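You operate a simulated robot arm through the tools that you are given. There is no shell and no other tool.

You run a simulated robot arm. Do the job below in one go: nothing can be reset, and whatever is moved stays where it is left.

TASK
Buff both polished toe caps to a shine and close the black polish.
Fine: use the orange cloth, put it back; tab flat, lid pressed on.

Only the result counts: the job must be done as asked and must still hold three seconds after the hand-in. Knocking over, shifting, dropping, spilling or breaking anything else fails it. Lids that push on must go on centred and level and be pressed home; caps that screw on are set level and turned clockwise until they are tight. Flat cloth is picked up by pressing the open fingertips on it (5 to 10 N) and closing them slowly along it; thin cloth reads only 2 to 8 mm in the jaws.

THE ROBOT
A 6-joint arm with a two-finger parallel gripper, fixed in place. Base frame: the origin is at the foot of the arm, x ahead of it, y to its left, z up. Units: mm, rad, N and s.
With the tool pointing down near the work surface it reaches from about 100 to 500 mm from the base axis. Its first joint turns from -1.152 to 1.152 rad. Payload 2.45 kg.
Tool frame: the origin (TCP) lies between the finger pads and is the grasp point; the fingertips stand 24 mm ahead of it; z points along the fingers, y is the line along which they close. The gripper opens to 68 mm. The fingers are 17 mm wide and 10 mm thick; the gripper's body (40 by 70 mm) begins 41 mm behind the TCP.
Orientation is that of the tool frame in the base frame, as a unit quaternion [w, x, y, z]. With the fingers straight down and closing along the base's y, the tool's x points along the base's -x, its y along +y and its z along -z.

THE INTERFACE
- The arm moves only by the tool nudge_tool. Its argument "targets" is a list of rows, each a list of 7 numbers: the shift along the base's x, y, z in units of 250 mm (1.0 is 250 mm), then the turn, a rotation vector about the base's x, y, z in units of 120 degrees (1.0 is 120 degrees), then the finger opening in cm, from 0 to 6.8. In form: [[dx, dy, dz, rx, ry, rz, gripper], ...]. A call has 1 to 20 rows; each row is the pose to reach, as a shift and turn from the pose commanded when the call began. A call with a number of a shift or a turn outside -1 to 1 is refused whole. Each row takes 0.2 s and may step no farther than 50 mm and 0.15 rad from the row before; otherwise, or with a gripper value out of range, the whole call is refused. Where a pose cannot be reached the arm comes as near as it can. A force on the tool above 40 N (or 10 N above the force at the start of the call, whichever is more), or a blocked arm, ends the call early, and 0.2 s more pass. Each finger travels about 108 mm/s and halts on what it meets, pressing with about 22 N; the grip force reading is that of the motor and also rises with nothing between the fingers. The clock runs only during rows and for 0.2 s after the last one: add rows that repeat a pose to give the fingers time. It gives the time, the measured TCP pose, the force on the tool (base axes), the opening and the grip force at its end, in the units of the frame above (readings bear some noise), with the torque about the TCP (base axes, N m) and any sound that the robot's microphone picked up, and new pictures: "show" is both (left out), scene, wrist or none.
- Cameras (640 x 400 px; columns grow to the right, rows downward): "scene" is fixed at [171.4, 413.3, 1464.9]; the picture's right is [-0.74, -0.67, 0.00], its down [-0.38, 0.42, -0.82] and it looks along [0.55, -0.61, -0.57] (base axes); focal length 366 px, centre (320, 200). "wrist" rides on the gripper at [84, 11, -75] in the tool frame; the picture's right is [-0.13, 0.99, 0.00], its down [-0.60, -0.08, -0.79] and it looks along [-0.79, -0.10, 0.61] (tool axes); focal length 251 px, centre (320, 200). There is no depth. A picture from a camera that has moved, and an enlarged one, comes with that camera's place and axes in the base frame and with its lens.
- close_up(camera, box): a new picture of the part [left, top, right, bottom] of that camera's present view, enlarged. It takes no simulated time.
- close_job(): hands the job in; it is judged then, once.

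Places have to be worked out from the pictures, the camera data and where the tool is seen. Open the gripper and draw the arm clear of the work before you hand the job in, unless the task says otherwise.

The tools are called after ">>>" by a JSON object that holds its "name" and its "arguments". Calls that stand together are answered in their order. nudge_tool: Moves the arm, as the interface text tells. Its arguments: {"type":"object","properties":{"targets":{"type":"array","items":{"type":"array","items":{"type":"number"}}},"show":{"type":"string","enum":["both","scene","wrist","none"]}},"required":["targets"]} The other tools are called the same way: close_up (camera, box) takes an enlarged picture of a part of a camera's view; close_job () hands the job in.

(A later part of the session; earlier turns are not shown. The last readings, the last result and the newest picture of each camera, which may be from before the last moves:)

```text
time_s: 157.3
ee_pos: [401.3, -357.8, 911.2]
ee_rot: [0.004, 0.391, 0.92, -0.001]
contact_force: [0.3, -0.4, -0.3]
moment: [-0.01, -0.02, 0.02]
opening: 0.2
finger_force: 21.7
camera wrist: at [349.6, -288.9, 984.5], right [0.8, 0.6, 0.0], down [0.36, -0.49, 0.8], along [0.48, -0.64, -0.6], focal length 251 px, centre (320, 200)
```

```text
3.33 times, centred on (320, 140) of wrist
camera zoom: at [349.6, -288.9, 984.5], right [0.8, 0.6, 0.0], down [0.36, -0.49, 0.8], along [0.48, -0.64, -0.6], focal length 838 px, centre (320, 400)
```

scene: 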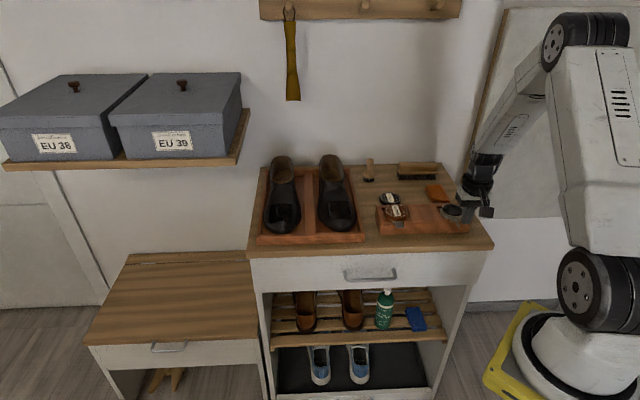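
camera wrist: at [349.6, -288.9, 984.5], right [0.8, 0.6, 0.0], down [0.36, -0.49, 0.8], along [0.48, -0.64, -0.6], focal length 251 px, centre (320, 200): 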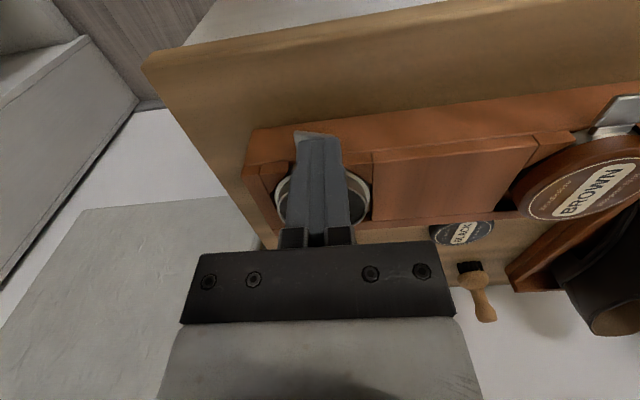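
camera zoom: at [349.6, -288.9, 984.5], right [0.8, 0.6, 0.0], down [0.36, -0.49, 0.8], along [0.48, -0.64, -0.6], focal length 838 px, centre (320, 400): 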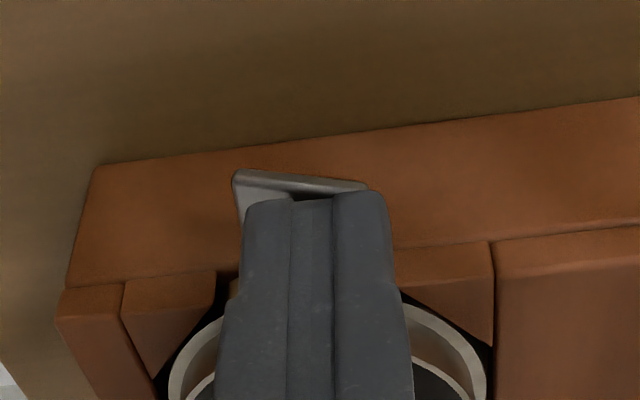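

The tab is nearly flat, about 13° to go. I press down gently in 1 mm steps on its raised side.

>>> {"name": "nudge_tool", "arguments": {"targets": [[0, 0, -0.004, 0, 0, 0, 0.0], [0, 0, -0.008, 0, 0, 0, 0.0], [0, 0, -0.011, 0, 0, 0, 0.0]], "show": "wrist"}}

>>> {"name": "close_up", "arguments": {"camera": "wrist", "box": [240, 80, 400, 200]}}

```text
time_s: 158.1
ee_pos: [400.6, -357.8, 907.2]
ee_rot: [0.004, 0.39, 0.921, -0.001]
contact_force: [-0.1, -0.7, 0.4]
moment: [0.05, 0.01, 0.0]
opening: 0.1
finger_force: 21.9
camera wrist: at [349.0, -289.3, 981.9], right [0.8, 0.6, 0.0], down [0.36, -0.48, 0.8], along [0.48, -0.64, -0.6], focal length 251 px, centre (320, 200)
```

wrist: 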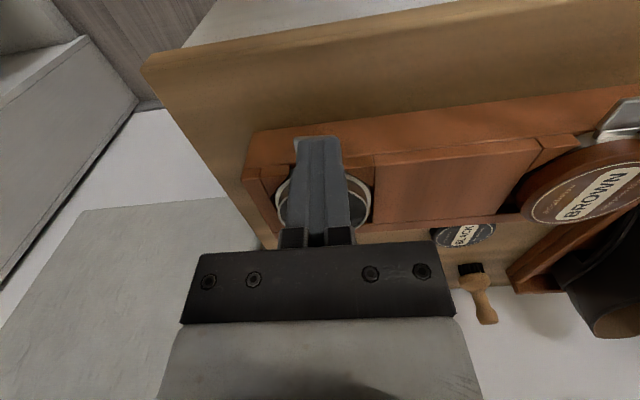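

```text
3.33 times, centred on (320, 140) of wrist
camera zoom: at [349.0, -289.3, 981.9], right [0.8, 0.6, 0.0], down [0.36, -0.48, 0.8], along [0.48, -0.64, -0.6], focal length 838 px, centre (320, 400)
```

zoom: 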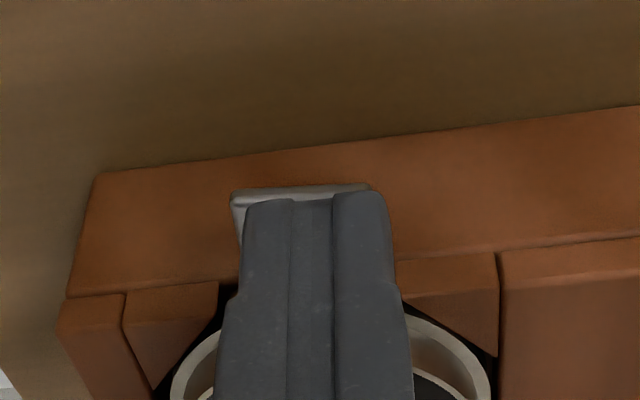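

Nearly parallel to the rack edge now (3–4° left). One more small press until resistance is felt.

>>> {"name": "nudge_tool", "arguments": {"targets": [[0, 0, -0.003, 0, 0, 0, 0.0], [0, 0, -0.005, 0, 0, 0, 0.0]], "show": "wrist"}}

>>> {"name": "close_up", "arguments": {"camera": "wrist", "box": [240, 80, 400, 200]}}

```text
time_s: 158.7
ee_pos: [399.6, -358.3, 907.7]
ee_rot: [0.004, 0.391, 0.92, -0.001]
contact_force: [-1.9, 0.9, 4.7]
moment: [0.0, 0.05, -0.03]
opening: 0.2
finger_force: 21.8
camera wrist: at [349.1, -289.2, 981.1], right [0.8, 0.6, 0.0], down [0.36, -0.48, 0.8], along [0.48, -0.64, -0.6], focal length 251 px, centre (320, 200)
```

wrist: 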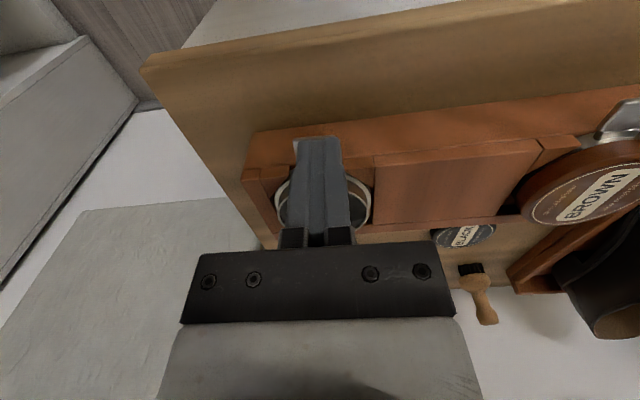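

```text
3.33 times, centred on (320, 140) of wrist
camera zoom: at [349.1, -289.2, 981.1], right [0.8, 0.6, 0.0], down [0.36, -0.48, 0.8], along [0.48, -0.64, -0.6], focal length 838 px, centre (320, 400)
```

zoom: 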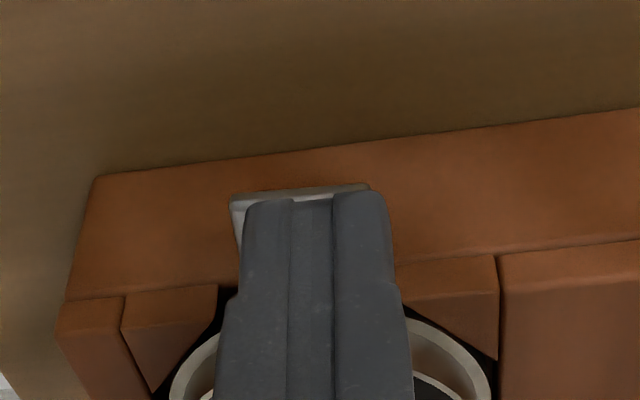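

The tab's edge is parallel to the rack and resists with 5 N: it is flat at its stop. I lift away and check.

>>> {"name": "nudge_tool", "arguments": {"targets": [[0, 0, 0.03, 0, 0, 0, 0.0], [0, 0, 0.16, 0, 0, 0, 0.0], [0.02, -0.02, 0.32, 0, 0, 0, 1.0], [0.06, -0.06, 0.4, 0, 0, 0, 3.0]]}}

>>> {"name": "close_up", "arguments": {"camera": "scene", "box": [435, 190, 485, 235]}}

>>> {"name": "close_up", "arguments": {"camera": "wrist", "box": [220, 0, 420, 170]}}

>>> {"name": "close_up", "arguments": {"camera": "scene", "box": [370, 180, 420, 225]}}

```text
time_s: 159.7
ee_pos: [415.5, -372.5, 1006.0]
ee_rot: [0.004, 0.39, 0.921, 0.0]
contact_force: [0.2, -0.5, -0.5]
moment: [0.01, 0.0, 0.0]
opening: 30.0
finger_force: 0.1
camera wrist: at [363.8, -304.0, 1081.0], right [0.8, 0.6, 0.0], down [0.36, -0.49, 0.8], along [0.48, -0.64, -0.6], focal length 251 px, centre (320, 200)
```

scene: 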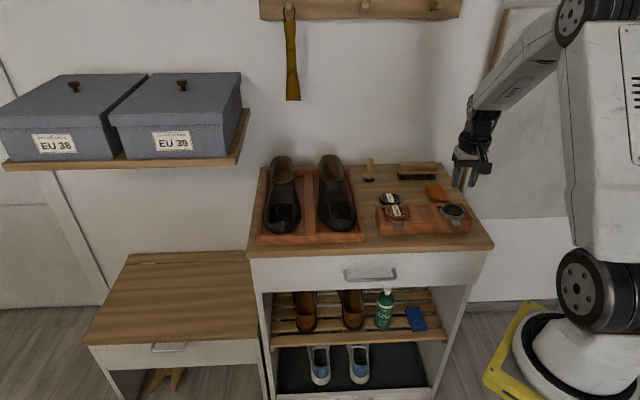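
wrist: 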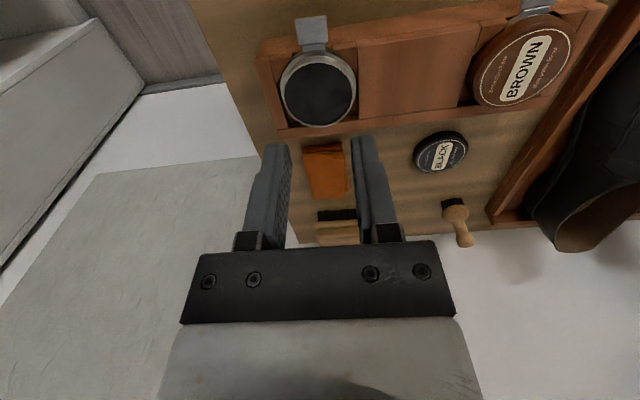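

```text
8.89 times, centred on (460, 212) of scene
camera zoom: at [171.4, 413.3, 1464.9], right [-0.74, -0.67, 0.0], down [-0.38, 0.42, -0.82], along [0.55, -0.61, -0.57], focal length 3252 px, centre (-924, 89)
```

zoom: 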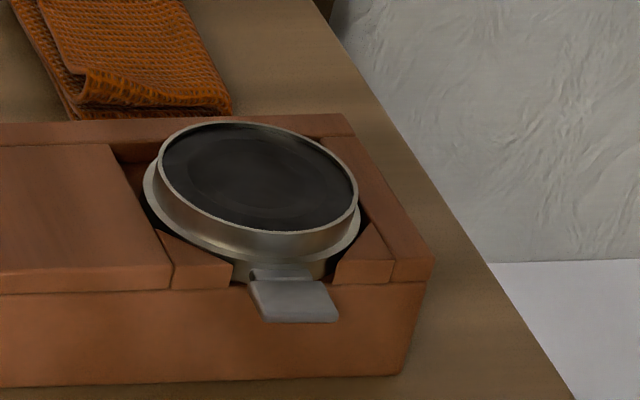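

```text
2.35 times, centred on (320, 85) of wrist
camera zoom: at [363.8, -304.0, 1081.0], right [0.8, 0.6, 0.0], down [0.36, -0.49, 0.8], along [0.48, -0.64, -0.6], focal length 592 px, centre (320, 471)
```

zoom: 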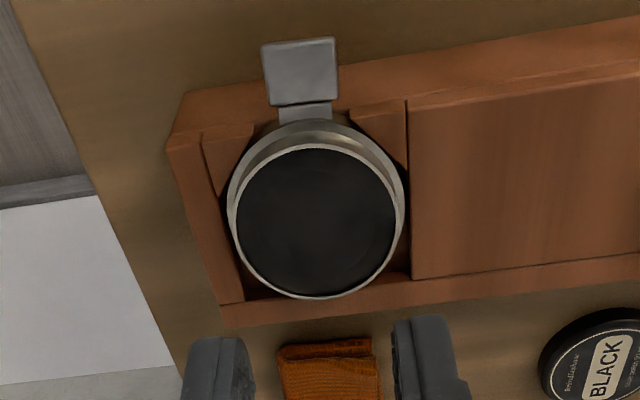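

```text
8.89 times, centred on (395, 202) of scene
camera zoom: at [171.4, 413.3, 1464.9], right [-0.74, -0.67, 0.0], down [-0.38, 0.42, -0.82], along [0.55, -0.61, -0.57], focal length 3252 px, centre (-347, 178)
```

zoom: 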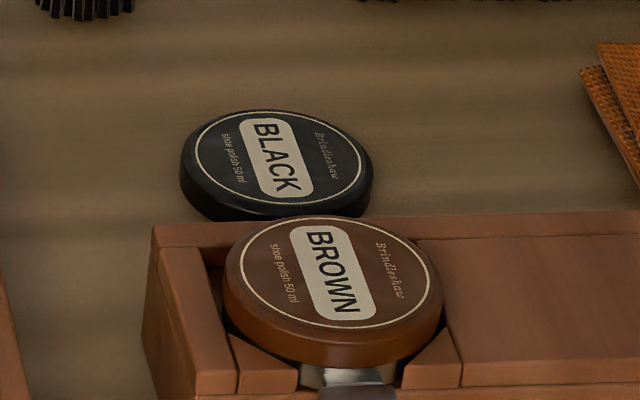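

The tab is now flat like the brown tin's. Next the black lid, which the scene camera (validated against the fingertips) places at about (615,-385): I move above it with open fingers.

>>> {"name": "nudge_tool", "arguments": {"targets": [[0.16, -0.01, 0, 0, 0, 0, 5.0], [0.32, -0.02, 0, 0, 0, 0, 6.8], [0.48, -0.03, 0, 0, 0, 0, 6.8], [0.64, -0.04, 0, 0, 0, 0, 6.8], [0.797, -0.049, -0.05, 0, 0, 0, 6.8], [0.797, -0.049, -0.2, 0, 0, 0, 6.8], [0.797, -0.049, -0.28, 0, 0, 0, 6.8]]}}

>>> {"name": "close_up", "arguments": {"camera": "wrist", "box": [200, 0, 440, 170]}}

>>> {"name": "close_up", "arguments": {"camera": "scene", "box": [360, 150, 430, 220]}}

```text
time_s: 161.3
ee_pos: [614.7, -385.7, 936.4]
ee_rot: [0.004, 0.391, 0.92, 0.0]
contact_force: [0.0, 0.6, -0.4]
moment: [0.02, -0.01, 0.0]
opening: 68.0
finger_force: 0.0
camera wrist: at [563.4, -316.4, 1009.9], right [0.8, 0.6, 0.0], down [0.36, -0.49, 0.8], along [0.48, -0.64, -0.6], focal length 251 px, centre (320, 200)
```

scene: 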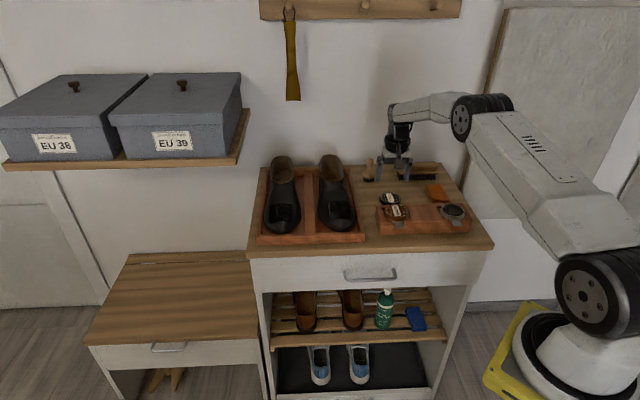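
wrist: 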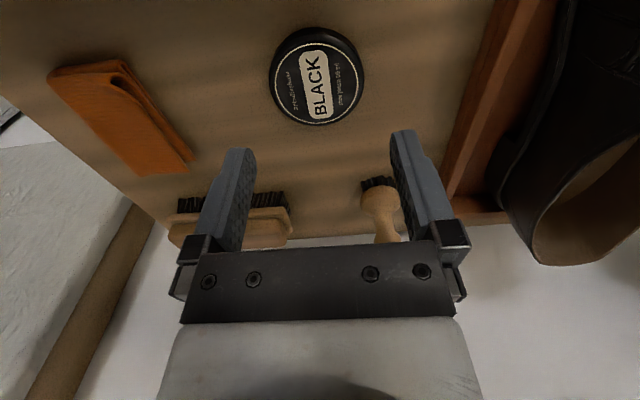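

```text
2.35 times, centred on (320, 85) of wrist
camera zoom: at [563.4, -316.4, 1009.9], right [0.8, 0.6, 0.0], down [0.36, -0.49, 0.8], along [0.48, -0.64, -0.6], focal length 592 px, centre (320, 471)
```

zoom: 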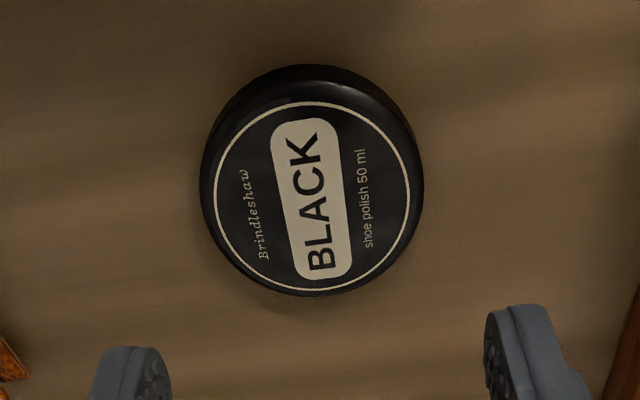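

```text
5.71 times, centred on (395, 185) of scene
camera zoom: at [171.4, 413.3, 1464.9], right [-0.74, -0.67, 0.0], down [-0.38, 0.42, -0.82], along [0.55, -0.61, -0.57], focal length 2090 px, centre (-109, 286)
```

zoom: 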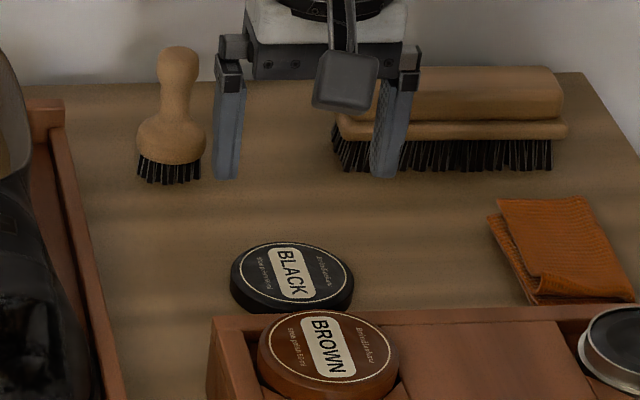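

The lid is centred under the tool within 2 mm (slightly toward -e). I correct by 1.9 mm and descend to about 10 mm above it.

>>> {"name": "nudge_tool", "arguments": {"targets": [[-0.0053, -0.0054, -0.1, 0, 0, 0, 6.8], [-0.0053, -0.0054, -0.19, 0, 0, 0, 6.8], [-0.0053, -0.0054, -0.2, 0, 0, 0, 6.8]]}}

>>> {"name": "close_up", "arguments": {"camera": "wrist", "box": [200, 20, 440, 190]}}

>>> {"name": "close_up", "arguments": {"camera": "scene", "box": [360, 150, 430, 220]}}

```text
time_s: 162.1
ee_pos: [613.3, -385.9, 888.0]
ee_rot: [0.004, 0.391, 0.921, -0.001]
contact_force: [0.0, 0.7, 0.6]
moment: [0.02, 0.01, 0.02]
opening: 68.0
finger_force: 0.1
camera wrist: at [562.1, -316.9, 961.9], right [0.8, 0.6, 0.0], down [0.36, -0.48, 0.8], along [0.48, -0.64, -0.6], focal length 251 px, centre (320, 200)
```

scene: 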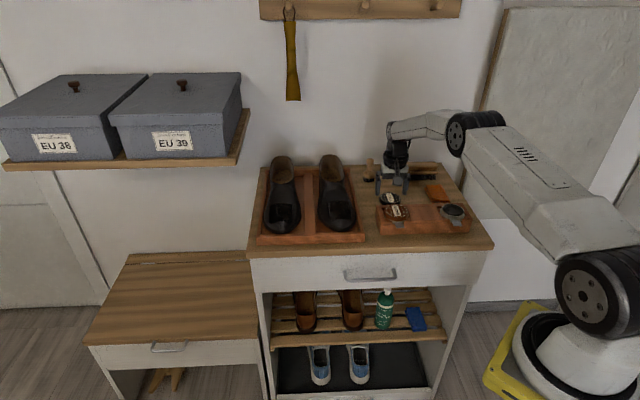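
wrist: 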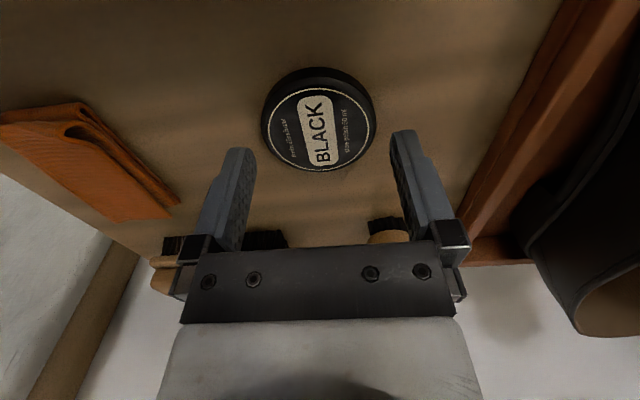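

```text
2.35 times, centred on (320, 105) of wrist
camera zoom: at [562.1, -316.9, 961.9], right [0.8, 0.6, 0.0], down [0.36, -0.48, 0.8], along [0.48, -0.64, -0.6], focal length 592 px, centre (320, 424)
```

zoom: 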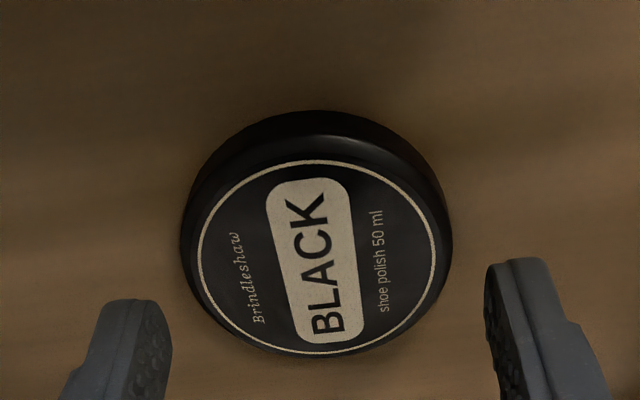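

```text
5.71 times, centred on (395, 185) of scene
camera zoom: at [171.4, 413.3, 1464.9], right [-0.74, -0.67, 0.0], down [-0.38, 0.42, -0.82], along [0.55, -0.61, -0.57], focal length 2090 px, centre (-109, 286)
```

zoom: 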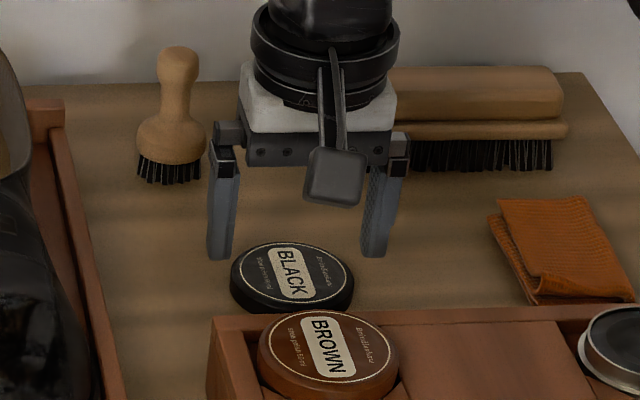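

Alignment across the fingers is within about 1 mm. I lower around the lid in small steps, watching for contact.

>>> {"name": "nudge_tool", "arguments": {"targets": [[0, 0, -0.016, 0, 0, 0, 6.8], [0, 0, -0.032, 0, 0, 0, 6.8], [0, 0, -0.044, 0, 0, 0, 6.8]]}}

>>> {"name": "close_up", "arguments": {"camera": "wrist", "box": [200, 40, 440, 210]}}

>>> {"name": "close_up", "arguments": {"camera": "scene", "box": [370, 165, 420, 215]}}

```text
time_s: 162.9
ee_pos: [613.3, -386.4, 874.9]
ee_rot: [0.005, 0.39, 0.921, -0.001]
contact_force: [-0.8, 0.0, -0.8]
moment: [0.0, 0.0, -0.01]
opening: 68.1
finger_force: 0.0
camera wrist: at [561.4, -317.6, 950.3], right [0.8, 0.6, 0.0], down [0.36, -0.48, 0.8], along [0.48, -0.64, -0.6], focal length 251 px, centre (320, 200)
```

scene: 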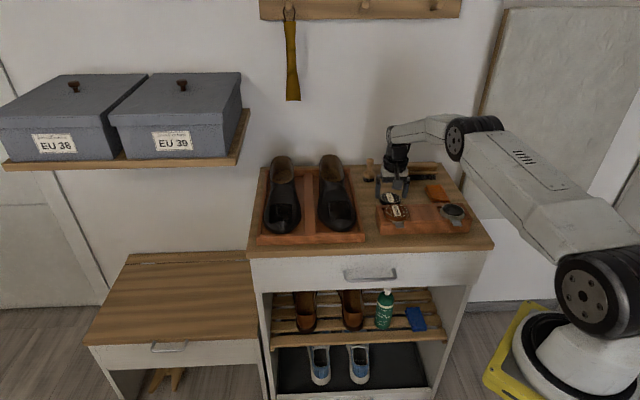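
wrist: 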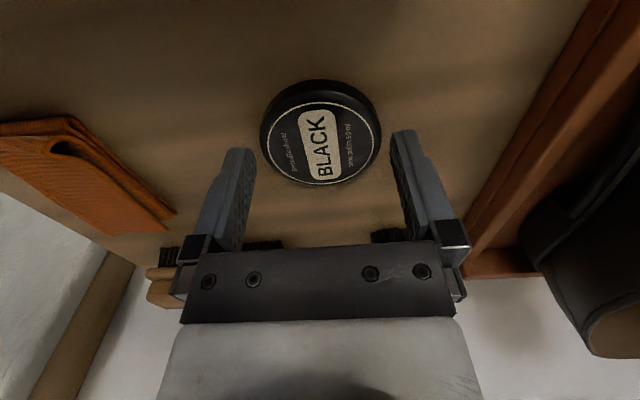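

```text
2.35 times, centred on (320, 125) of wrist
camera zoom: at [561.4, -317.6, 950.3], right [0.8, 0.6, 0.0], down [0.36, -0.48, 0.8], along [0.48, -0.64, -0.6], focal length 592 px, centre (320, 376)
```

zoom: 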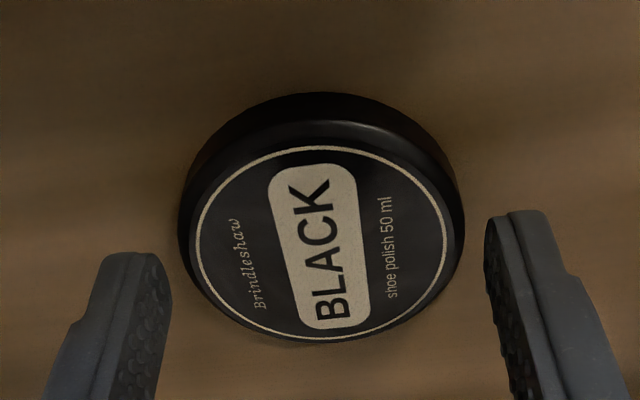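

```text
8.00 times, centred on (395, 190) of scene
camera zoom: at [171.4, 413.3, 1464.9], right [-0.74, -0.67, 0.0], down [-0.38, 0.42, -0.82], along [0.55, -0.61, -0.57], focal length 2927 px, centre (-280, 280)
```

zoom: 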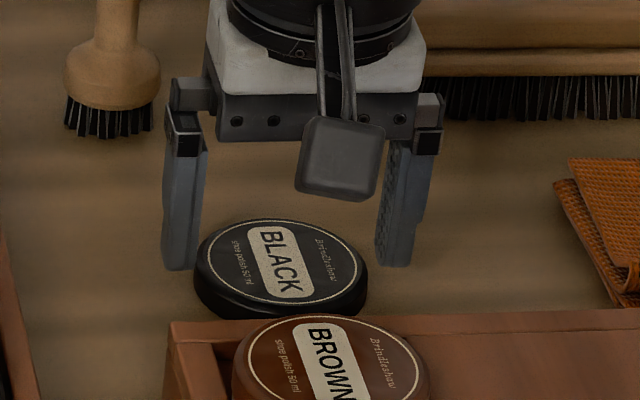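

The lid appears to sit about 5 mm toward the front (-d) of the finger centres. I raise a little, shift 5 mm forward, and look again.

>>> {"name": "nudge_tool", "arguments": {"targets": [[0, 0, 0.036, 0, 0, 0, 6.8], [-0.0143, 0.014, 0.036, 0, 0, 0, 6.8], [-0.0143, 0.014, 0.016, 0, 0, 0, 6.8], [-0.0143, 0.014, 0.0, 0, 0, 0, 6.8]], "show": "wrist"}}

>>> {"name": "close_up", "arguments": {"camera": "wrist", "box": [200, 40, 440, 210]}}

>>> {"name": "close_up", "arguments": {"camera": "scene", "box": [370, 165, 420, 215]}}

```text
time_s: 163.9
ee_pos: [610.0, -383.6, 875.7]
ee_rot: [0.004, 0.391, 0.92, 0.0]
contact_force: [-0.1, -0.2, -0.5]
moment: [0.0, 0.03, -0.02]
opening: 68.1
finger_force: 0.1
camera wrist: at [558.4, -314.4, 949.7], right [0.8, 0.6, 0.0], down [0.36, -0.48, 0.8], along [0.48, -0.64, -0.6], focal length 251 px, centre (320, 200)
```

wrist: 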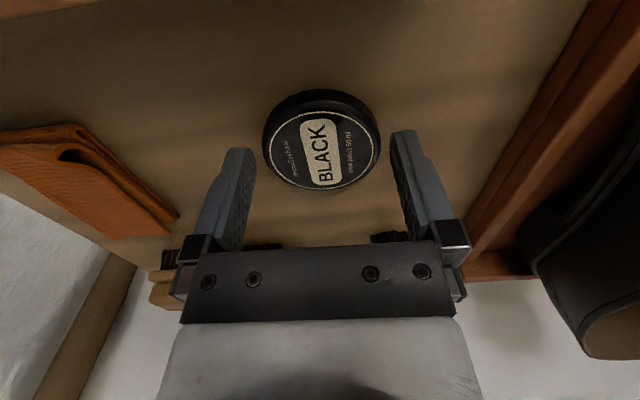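

```text
2.35 times, centred on (320, 125) of wrist
camera zoom: at [558.4, -314.4, 949.7], right [0.8, 0.6, 0.0], down [0.36, -0.48, 0.8], along [0.48, -0.64, -0.6], focal length 592 px, centre (320, 376)
```

zoom: 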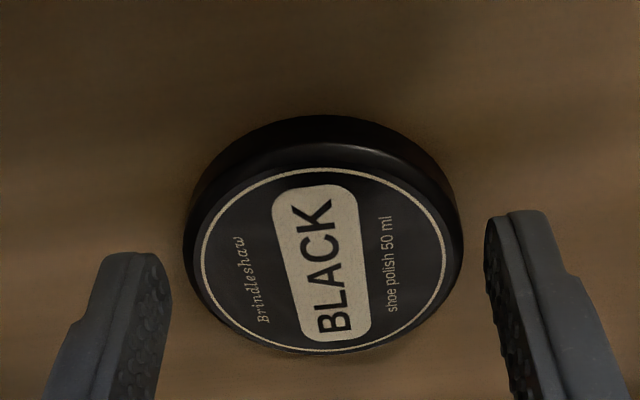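

```text
8.00 times, centred on (395, 190) of scene
camera zoom: at [171.4, 413.3, 1464.9], right [-0.74, -0.67, 0.0], down [-0.38, 0.42, -0.82], along [0.55, -0.61, -0.57], focal length 2927 px, centre (-280, 280)
```

zoom: 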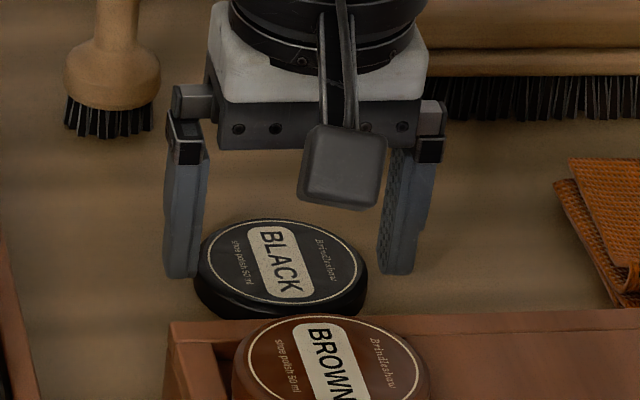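

Now the lid is centred between the fingers lengthwise; it sits ~1.5 mm toward the +e finger, so I shift 1.3 mm and lower until the tips are about 4 mm above the table.

>>> {"name": "nudge_tool", "arguments": {"targets": [[0.0037, 0.0038, 0, 0, 0, 0, 6.8], [0.0037, 0.0038, -0.014, 0, 0, 0, 6.8], [0.0037, 0.0038, -0.028, 0, 0, 0, 6.8], [0.0037, 0.0038, -0.03, 0, 0, 0, 6.8]], "show": "none"}}

>>> {"name": "close_up", "arguments": {"camera": "wrist", "box": [200, 40, 440, 210]}}

>>> {"name": "close_up", "arguments": {"camera": "scene", "box": [370, 165, 420, 215]}}

```text
time_s: 164.9
ee_pos: [611.3, -383.8, 868.8]
ee_rot: [0.004, 0.391, 0.921, 0.0]
contact_force: [0.0, -0.3, 0.5]
moment: [-0.01, 0.01, -0.03]
opening: 67.9
finger_force: 0.0
```

```text
2.35 times, centred on (320, 125) of wrist
camera zoom: at [559.6, -313.6, 942.4], right [0.8, 0.6, 0.0], down [0.36, -0.49, 0.8], along [0.48, -0.64, -0.6], focal length 592 px, centre (320, 376)
```

zoom: 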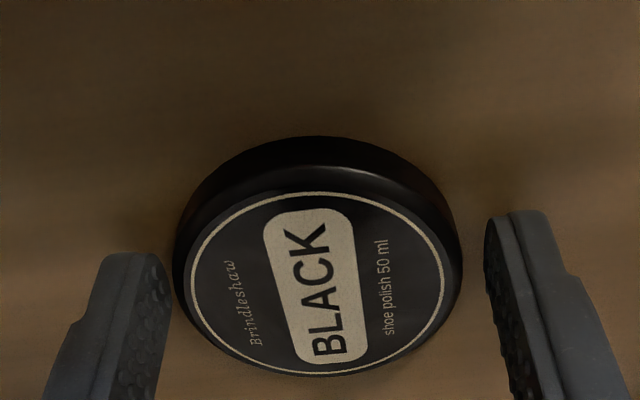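

```text
8.00 times, centred on (395, 190) of scene
camera zoom: at [171.4, 413.3, 1464.9], right [-0.74, -0.67, 0.0], down [-0.38, 0.42, -0.82], along [0.55, -0.61, -0.57], focal length 2927 px, centre (-280, 280)
```

zoom: 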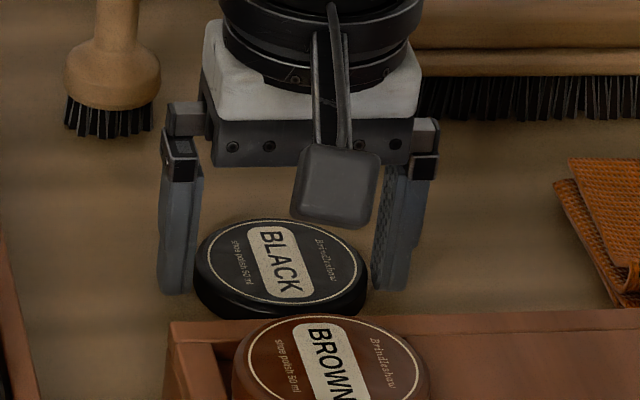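

The lid is well between the fingers. I close gently on it.

>>> {"name": "nudge_tool", "arguments": {"targets": [[0, 0, 0, 0, 0, 0, 6.6], [0, 0, 0, 0, 0, 0, 6.4], [0, 0, 0, 0, 0, 0, 6.2], [0, 0, 0, 0, 0, 0, 5.8], [0, 0, 0, 0, 0, 0, 5.4], [0, 0, 0, 0, 0, 0, 5.0]], "show": "wrist"}}

>>> {"name": "close_up", "arguments": {"camera": "wrist", "box": [200, 40, 440, 210]}}

>>> {"name": "close_up", "arguments": {"camera": "scene", "box": [370, 165, 420, 215]}}

```text
time_s: 166.3
ee_pos: [610.7, -381.6, 868.9]
ee_rot: [0.004, 0.39, 0.921, -0.001]
contact_force: [0.5, 0.1, 0.1]
moment: [0.04, 0.0, -0.03]
opening: 63.1
finger_force: 21.7
camera wrist: at [559.6, -313.7, 942.5], right [0.8, 0.6, 0.0], down [0.36, -0.49, 0.8], along [0.48, -0.64, -0.6], focal length 251 px, centre (320, 200)
```

wrist: 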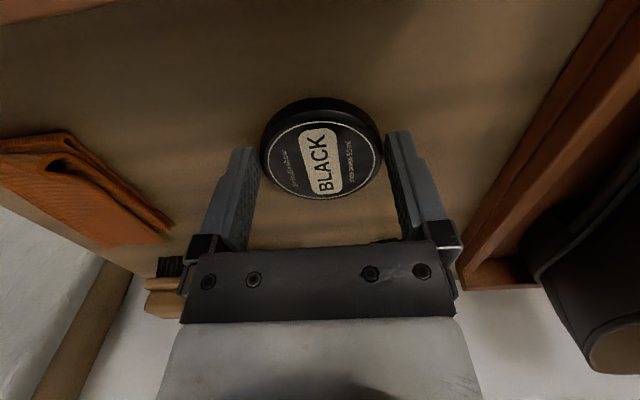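

```text
2.35 times, centred on (320, 125) of wrist
camera zoom: at [559.6, -313.7, 942.5], right [0.8, 0.6, 0.0], down [0.36, -0.49, 0.8], along [0.48, -0.64, -0.6], focal length 592 px, centre (320, 376)
```

zoom: 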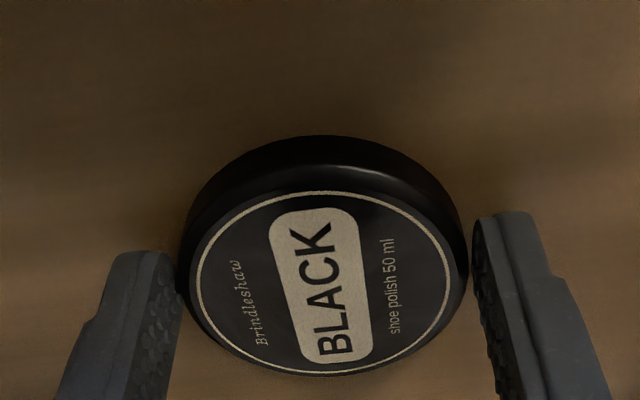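

```text
8.00 times, centred on (395, 190) of scene
camera zoom: at [171.4, 413.3, 1464.9], right [-0.74, -0.67, 0.0], down [-0.38, 0.42, -0.82], along [0.55, -0.61, -0.57], focal length 2927 px, centre (-280, 280)
```

zoom: 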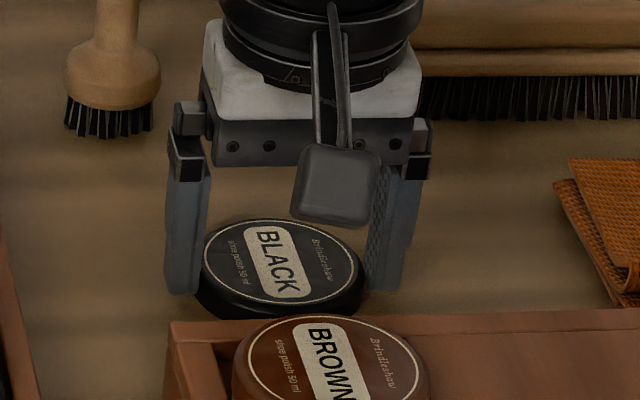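

The lid is gripped at 63 mm with full force; comparing both views, the lid is 16 mm tall and sits about 3 mm toward +d of the tool centre. I lift it straight up and check.

>>> {"name": "nudge_tool", "arguments": {"targets": [[0, 0, 0.02, 0, 0, 0, 5.0], [0, 0, 0.08, 0, 0, 0, 5.0], [0, 0, 0.2, 0, 0, 0, 5.0], [0, 0, 0.36, 0, 0, 0, 5.0], [0, 0, 0.44, 0, 0, 0, 5.0]]}}

>>> {"name": "close_up", "arguments": {"camera": "wrist", "box": [200, 40, 440, 210]}}

>>> {"name": "close_up", "arguments": {"camera": "scene", "box": [365, 120, 425, 180]}}

```text
time_s: 167.5
ee_pos: [610.9, -381.4, 980.1]
ee_rot: [0.005, 0.391, 0.921, -0.001]
contact_force: [-0.2, 0.2, 0.6]
moment: [-0.01, -0.03, -0.02]
opening: 63.3
finger_force: 22.0
camera wrist: at [559.4, -313.2, 1053.2], right [0.8, 0.6, 0.0], down [0.36, -0.48, 0.8], along [0.48, -0.64, -0.6], focal length 251 px, centre (320, 200)
```

scene: 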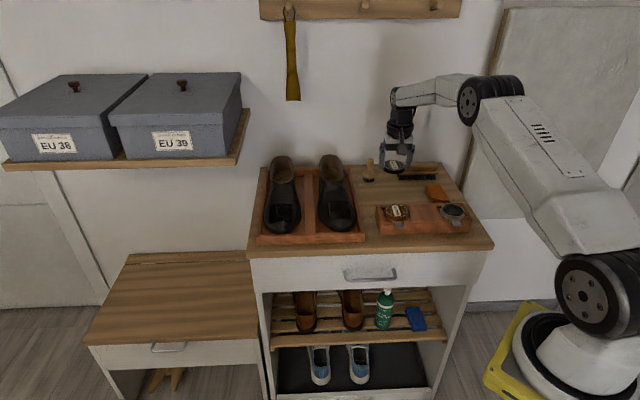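
wrist: 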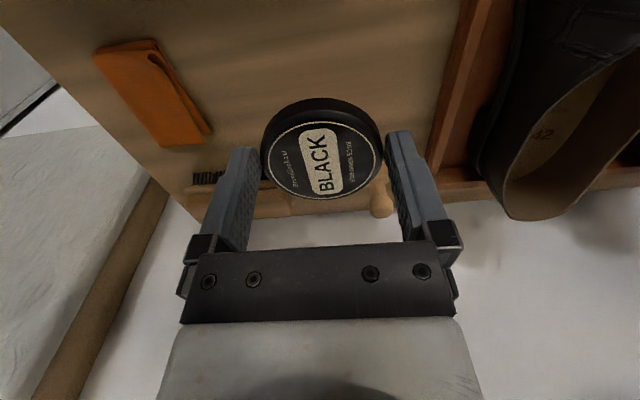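

```text
2.35 times, centred on (320, 125) of wrist
camera zoom: at [559.4, -313.2, 1053.2], right [0.8, 0.6, 0.0], down [0.36, -0.48, 0.8], along [0.48, -0.64, -0.6], focal length 592 px, centre (320, 376)
```

zoom: 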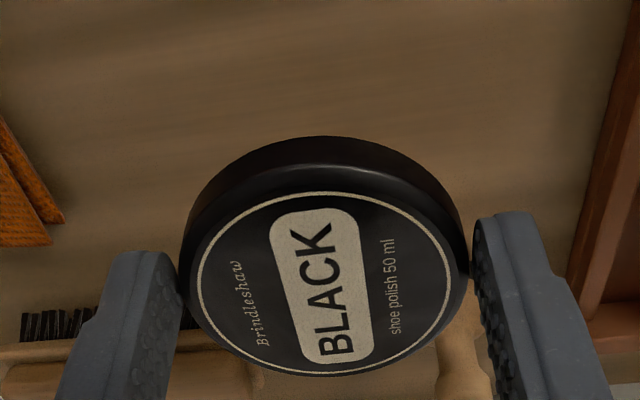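

```text
6.67 times, centred on (395, 150) of scene
camera zoom: at [171.4, 413.3, 1464.9], right [-0.74, -0.67, 0.0], down [-0.38, 0.42, -0.82], along [0.55, -0.61, -0.57], focal length 2439 px, centre (-180, 533)
```

zoom: 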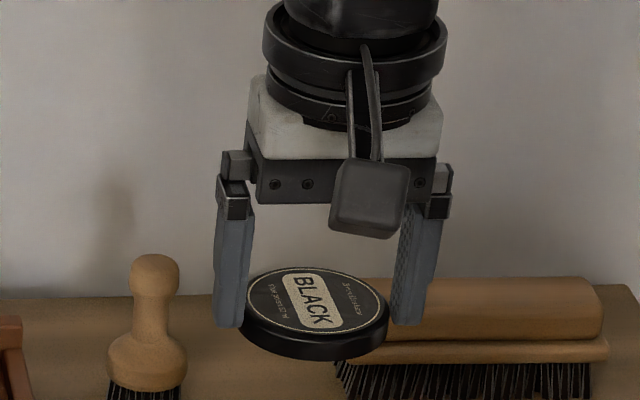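

The lid is held level and secure. I carry it over to the tin, staying high, and straighten a half-degree tilt of the tool on the way.

>>> {"name": "nudge_tool", "arguments": {"targets": [[-0.15, -0.007, 0, 0.0014, 0.002, 0, 5.0], [-0.3, -0.014, 0, 0.0028, 0.004, 0, 5.0], [-0.45, -0.021, 0, 0.0028, 0.004, 0, 5.0], [-0.6, -0.028, 0, 0.0028, 0.004, 0, 5.0], [-0.729, -0.034, 0, 0.0028, 0.004, 0, 5.0], [-0.729, -0.034, -0.1, 0.0028, 0.004, 0, 5.0], [-0.729, -0.034, -0.12, 0.0028, 0.004, 0, 5.0]]}}

>>> {"name": "close_up", "arguments": {"camera": "scene", "box": [430, 175, 490, 235]}}

>>> {"name": "close_up", "arguments": {"camera": "wrist", "box": [200, 0, 440, 210]}}

```text
time_s: 169.1
ee_pos: [428.4, -390.4, 947.5]
ee_rot: [0.001, 0.391, 0.92, 0.001]
contact_force: [0.3, 0.2, 0.1]
moment: [0.0, -0.02, -0.02]
opening: 63.3
finger_force: 22.4
camera wrist: at [377.6, -322.4, 1021.9], right [0.8, 0.6, 0.0], down [0.36, -0.49, 0.79], along [0.47, -0.64, -0.61], focal length 251 px, centre (320, 200)
```

scene: 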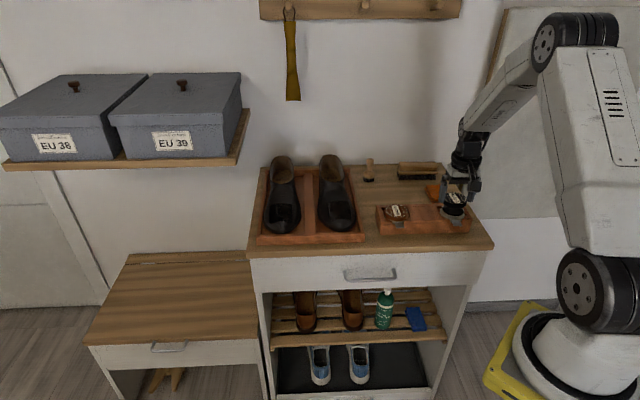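
wrist: 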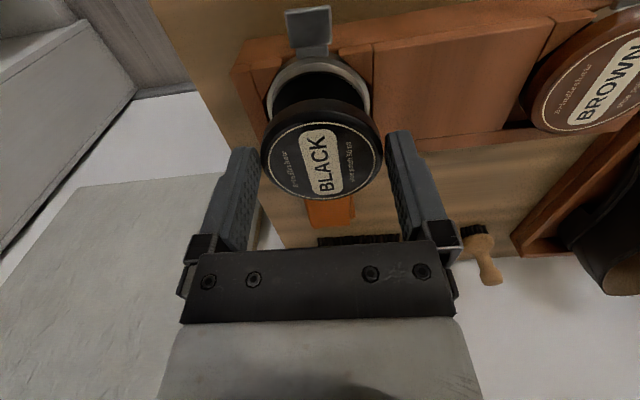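

```text
6.67 times, centred on (460, 205) of scene
camera zoom: at [171.4, 413.3, 1464.9], right [-0.74, -0.67, 0.0], down [-0.38, 0.42, -0.82], along [0.55, -0.61, -0.57], focal length 2439 px, centre (-613, 167)
```

zoom: 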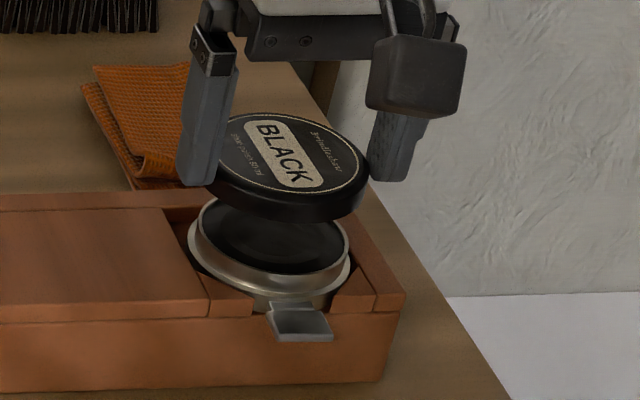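

```text
1.90 times, centred on (320, 105) of wrist
camera zoom: at [377.6, -322.4, 1021.9], right [0.8, 0.6, 0.0], down [0.36, -0.49, 0.79], along [0.47, -0.64, -0.61], focal length 479 px, centre (320, 381)
```

zoom: 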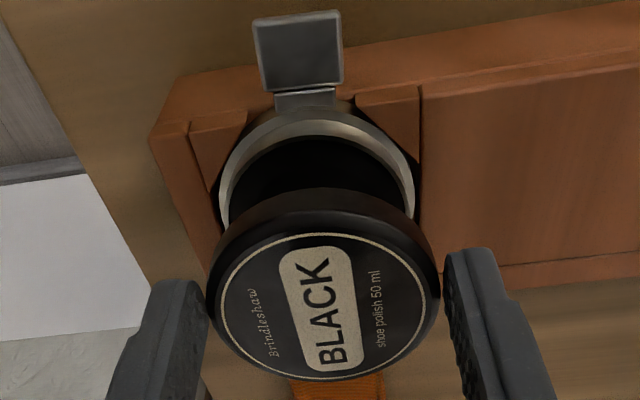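

Both cameras say the lid is within about 1–2 mm of being above the tin (slightly +e). I shift 1.3 mm toward -e and lower to a few mm above the rim for a final check.

>>> {"name": "nudge_tool", "arguments": {"targets": [[-0.0036, -0.0037, -0.02, 0, 0, 0, 5.0], [-0.0036, -0.0037, -0.04, 0, 0, 0, 5.0], [-0.0036, -0.0037, -0.056, 0, 0, 0, 5.0], [-0.0036, -0.0037, -0.056, 0, 0, 0, 5.0]]}}

>>> {"name": "close_up", "arguments": {"camera": "scene", "box": [435, 185, 485, 235]}}

>>> {"name": "close_up", "arguments": {"camera": "wrist", "box": [220, 40, 420, 200]}}

```text
time_s: 170.1
ee_pos: [426.8, -391.5, 932.8]
ee_rot: [-0.001, 0.391, 0.921, 0.0]
contact_force: [0.8, -0.5, -0.3]
moment: [-0.01, 0.01, -0.02]
opening: 63.1
finger_force: 22.1
camera wrist: at [376.0, -323.3, 1008.1], right [0.8, 0.6, 0.0], down [0.36, -0.49, 0.79], along [0.47, -0.64, -0.61], focal length 251 px, centre (320, 200)
```

scene: 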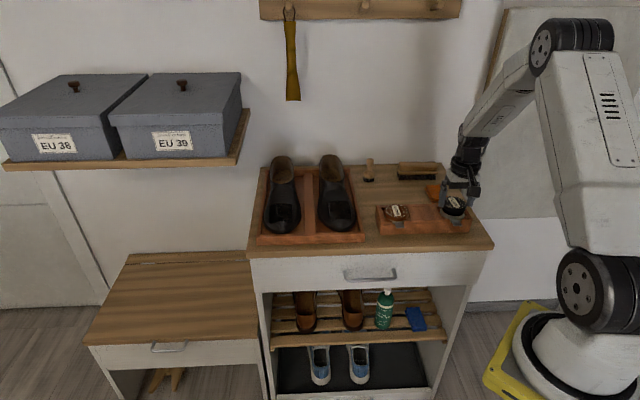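
wrist: 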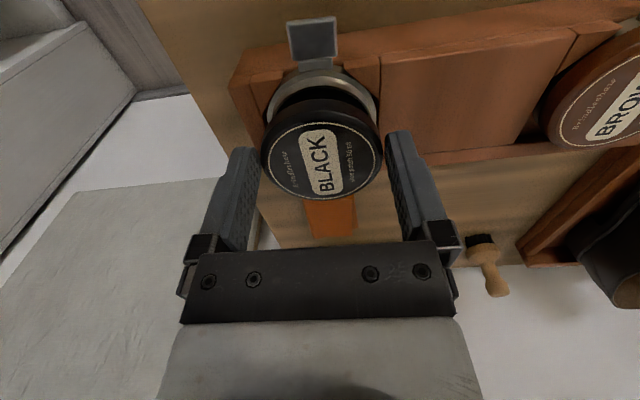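

```text
8.00 times, centred on (460, 210) of scene
camera zoom: at [171.4, 413.3, 1464.9], right [-0.74, -0.67, 0.0], down [-0.38, 0.42, -0.82], along [0.55, -0.61, -0.57], focal length 2927 px, centre (-800, 120)
```

zoom: 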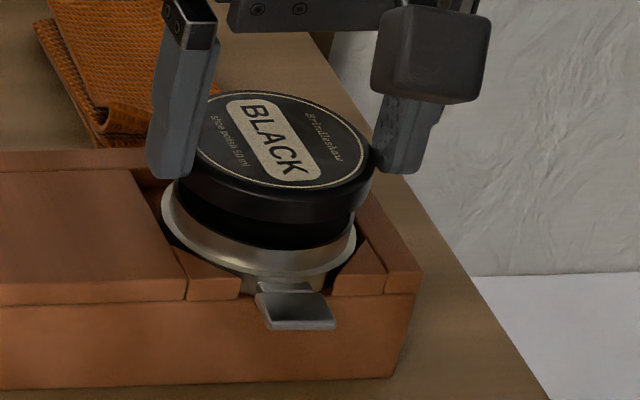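

```text
2.50 times, centred on (320, 120) of wrist
camera zoom: at [376.0, -323.3, 1008.1], right [0.8, 0.6, 0.0], down [0.36, -0.49, 0.79], along [0.47, -0.64, -0.61], focal length 629 px, centre (320, 400)
```

zoom: 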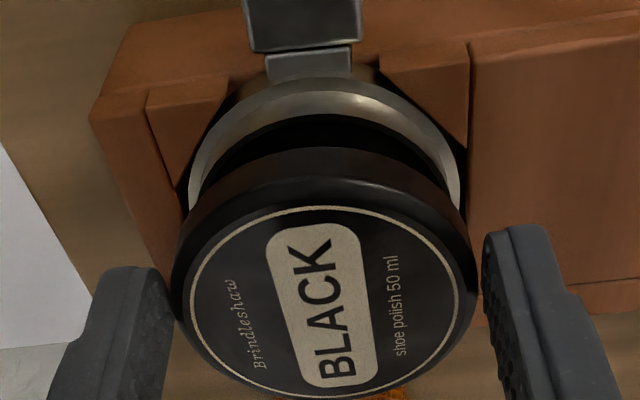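

The lid hovers ~5–8 mm above the rim. I take sharper close-ups to judge front-to-back centring of lid versus tin.

>>> {"name": "close_up", "arguments": {"camera": "scene", "box": [440, 192, 474, 226]}}

>>> {"name": "close_up", "arguments": {"camera": "wrist", "box": [255, 55, 395, 165]}}

```text
11.76 times, centred on (457, 209) of scene
camera zoom: at [171.4, 413.3, 1464.9], right [-0.74, -0.67, 0.0], down [-0.38, 0.42, -0.82], along [0.55, -0.61, -0.57], focal length 4304 px, centre (-1292, 94)
```

zoom: 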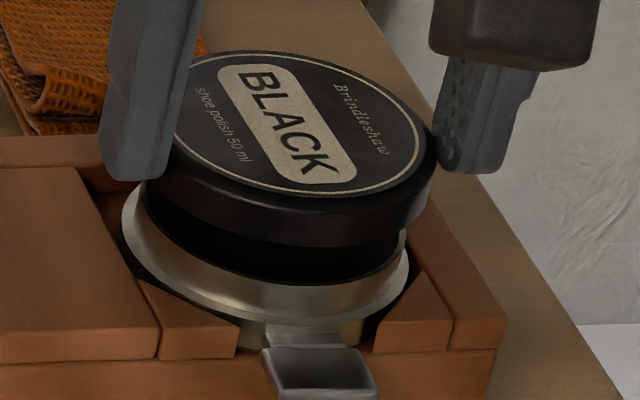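

```text
3.64 times, centred on (325, 110) of wrist
camera zoom: at [376.0, -323.3, 1008.1], right [0.8, 0.6, 0.0], down [0.36, -0.49, 0.79], along [0.47, -0.64, -0.61], focal length 914 px, centre (302, 527)
```

zoom: 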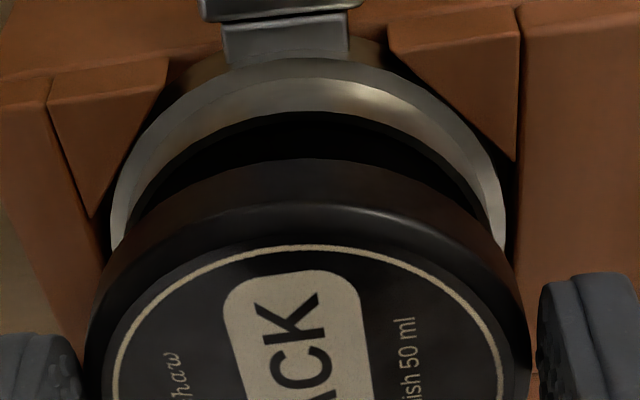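

Relative to the tin, the lid is about 3 mm too far back (+d); sideways it's within half a mm. I shift 3.2 mm toward the front and re-check.

>>> {"name": "nudge_tool", "arguments": {"targets": [[-0.0091, 0.009, 0, 0, 0, 0, 5.0], [-0.0091, 0.009, -0.004, 0, 0, 0, 5.0], [-0.0091, 0.009, -0.004, 0, 0, 0, 5.0]], "show": "none"}}

>>> {"name": "close_up", "arguments": {"camera": "scene", "box": [440, 192, 474, 226]}}

>>> {"name": "close_up", "arguments": {"camera": "wrist", "box": [255, 55, 395, 165]}}

```text
time_s: 170.9
ee_pos: [424.1, -389.6, 932.7]
ee_rot: [-0.001, 0.391, 0.921, 0.001]
contact_force: [0.1, -0.1, -1.2]
moment: [0.0, 0.0, 0.02]
opening: 63.0
finger_force: 21.8
```

```text
11.76 times, centred on (457, 209) of scene
camera zoom: at [171.4, 413.3, 1464.9], right [-0.74, -0.67, 0.0], down [-0.38, 0.42, -0.82], along [0.55, -0.61, -0.57], focal length 4304 px, centre (-1292, 94)
```

zoom: 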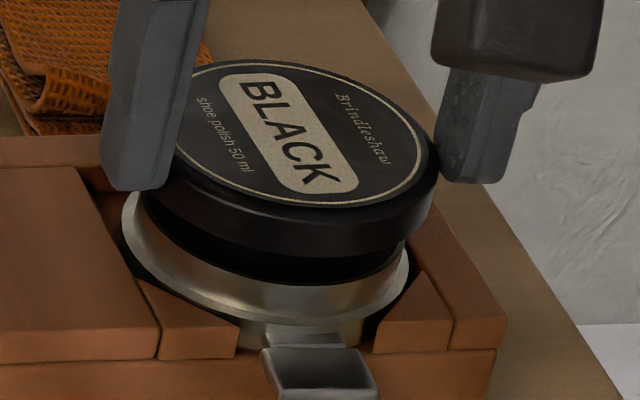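

```text
3.64 times, centred on (325, 110) of wrist
camera zoom: at [374.4, -321.1, 1007.4], right [0.8, 0.6, 0.0], down [0.36, -0.49, 0.79], along [0.47, -0.64, -0.61], focal length 914 px, centre (302, 527)
```

zoom: 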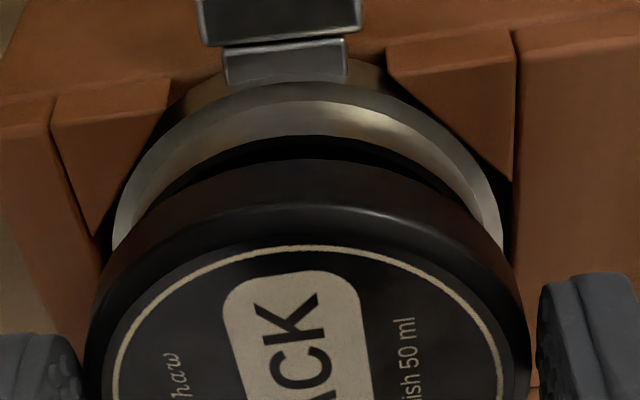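

Now the lid and tin look concentric within about 1 mm. I shift another 1 mm forward and lower in 1 mm steps, watching force and moment.

>>> {"name": "nudge_tool", "arguments": {"targets": [[-0.0029, 0.0028, -0.004, 0, 0, 0, 5.0], [-0.0029, 0.0028, -0.008, 0, 0, 0, 5.0], [-0.0029, 0.0028, -0.012, 0, 0, 0, 5.0]], "show": "none"}}

```text
time_s: 171.7
ee_pos: [425.2, -388.3, 930.0]
ee_rot: [-0.001, 0.391, 0.92, 0.0]
contact_force: [-0.8, -0.7, -0.6]
moment: [-0.01, 0.01, 0.06]
opening: 62.8
finger_force: 21.7
```

>>> {"name": "nudge_tool", "arguments": {"targets": [[0, 0, -0.004, 0, 0, 0, 5.0], [0, 0, -0.008, 0, 0, 0, 5.0], [0, 0, -0.012, 0, 0, 0, 5.0]], "show": "none"}}

>>> {"name": "close_up", "arguments": {"camera": "scene", "box": [440, 192, 474, 226]}}

>>> {"name": "close_up", "arguments": {"camera": "wrist", "box": [255, 55, 395, 165]}}

```text
time_s: 172.5
ee_pos: [424.4, -389.5, 926.8]
ee_rot: [-0.001, 0.391, 0.92, 0.0]
contact_force: [0.2, 0.5, 0.2]
moment: [-0.02, 0.02, 0.0]
opening: 63.1
finger_force: 22.1
```

```text
11.76 times, centred on (457, 209) of scene
camera zoom: at [171.4, 413.3, 1464.9], right [-0.74, -0.67, 0.0], down [-0.38, 0.42, -0.82], along [0.55, -0.61, -0.57], focal length 4304 px, centre (-1292, 94)
```

zoom: 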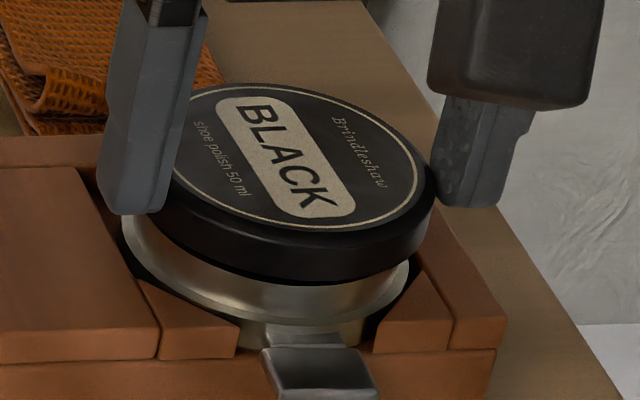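

```text
3.64 times, centred on (325, 110) of wrist
camera zoom: at [373.5, -320.4, 1001.7], right [0.8, 0.6, 0.0], down [0.36, -0.49, 0.79], along [0.47, -0.64, -0.61], focal length 914 px, centre (302, 527)
```

zoom: 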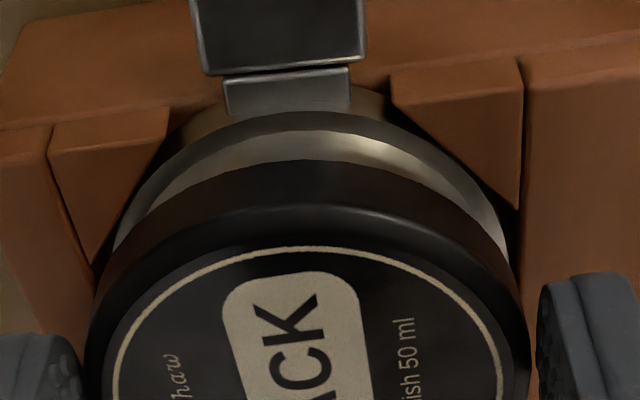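

Front-to-back now agrees in both views; sideways the tin is ~0.8 mm toward +e, so I correct that and lower further to contact.

>>> {"name": "nudge_tool", "arguments": {"targets": [[0.0022, 0.0023, 0, 0, 0, 0, 5.0], [0.0022, 0.0023, -0.003, 0, 0, 0, 5.0], [0.0022, 0.0023, -0.006, 0, 0, 0, 5.0]], "show": "none"}}

```text
time_s: 173.3
ee_pos: [424.5, -387.9, 925.2]
ee_rot: [-0.001, 0.391, 0.921, 0.0]
contact_force: [-0.6, 0.4, -0.2]
moment: [-0.01, 0.01, 0.01]
opening: 63.1
finger_force: 21.7
```

>>> {"name": "nudge_tool", "arguments": {"targets": [[0, 0, -0.003, 0, 0, 0, 5.0], [0, 0, -0.006, 0, 0, 0, 5.0], [0, 0, -0.009, 0, 0, 0, 5.0]], "show": "none"}}

```text
time_s: 174.1
ee_pos: [425.3, -388.7, 923.3]
ee_rot: [-0.001, 0.39, 0.921, 0.0]
contact_force: [0.0, 0.4, 0.0]
moment: [0.02, -0.01, -0.03]
opening: 63.0
finger_force: 22.2
```

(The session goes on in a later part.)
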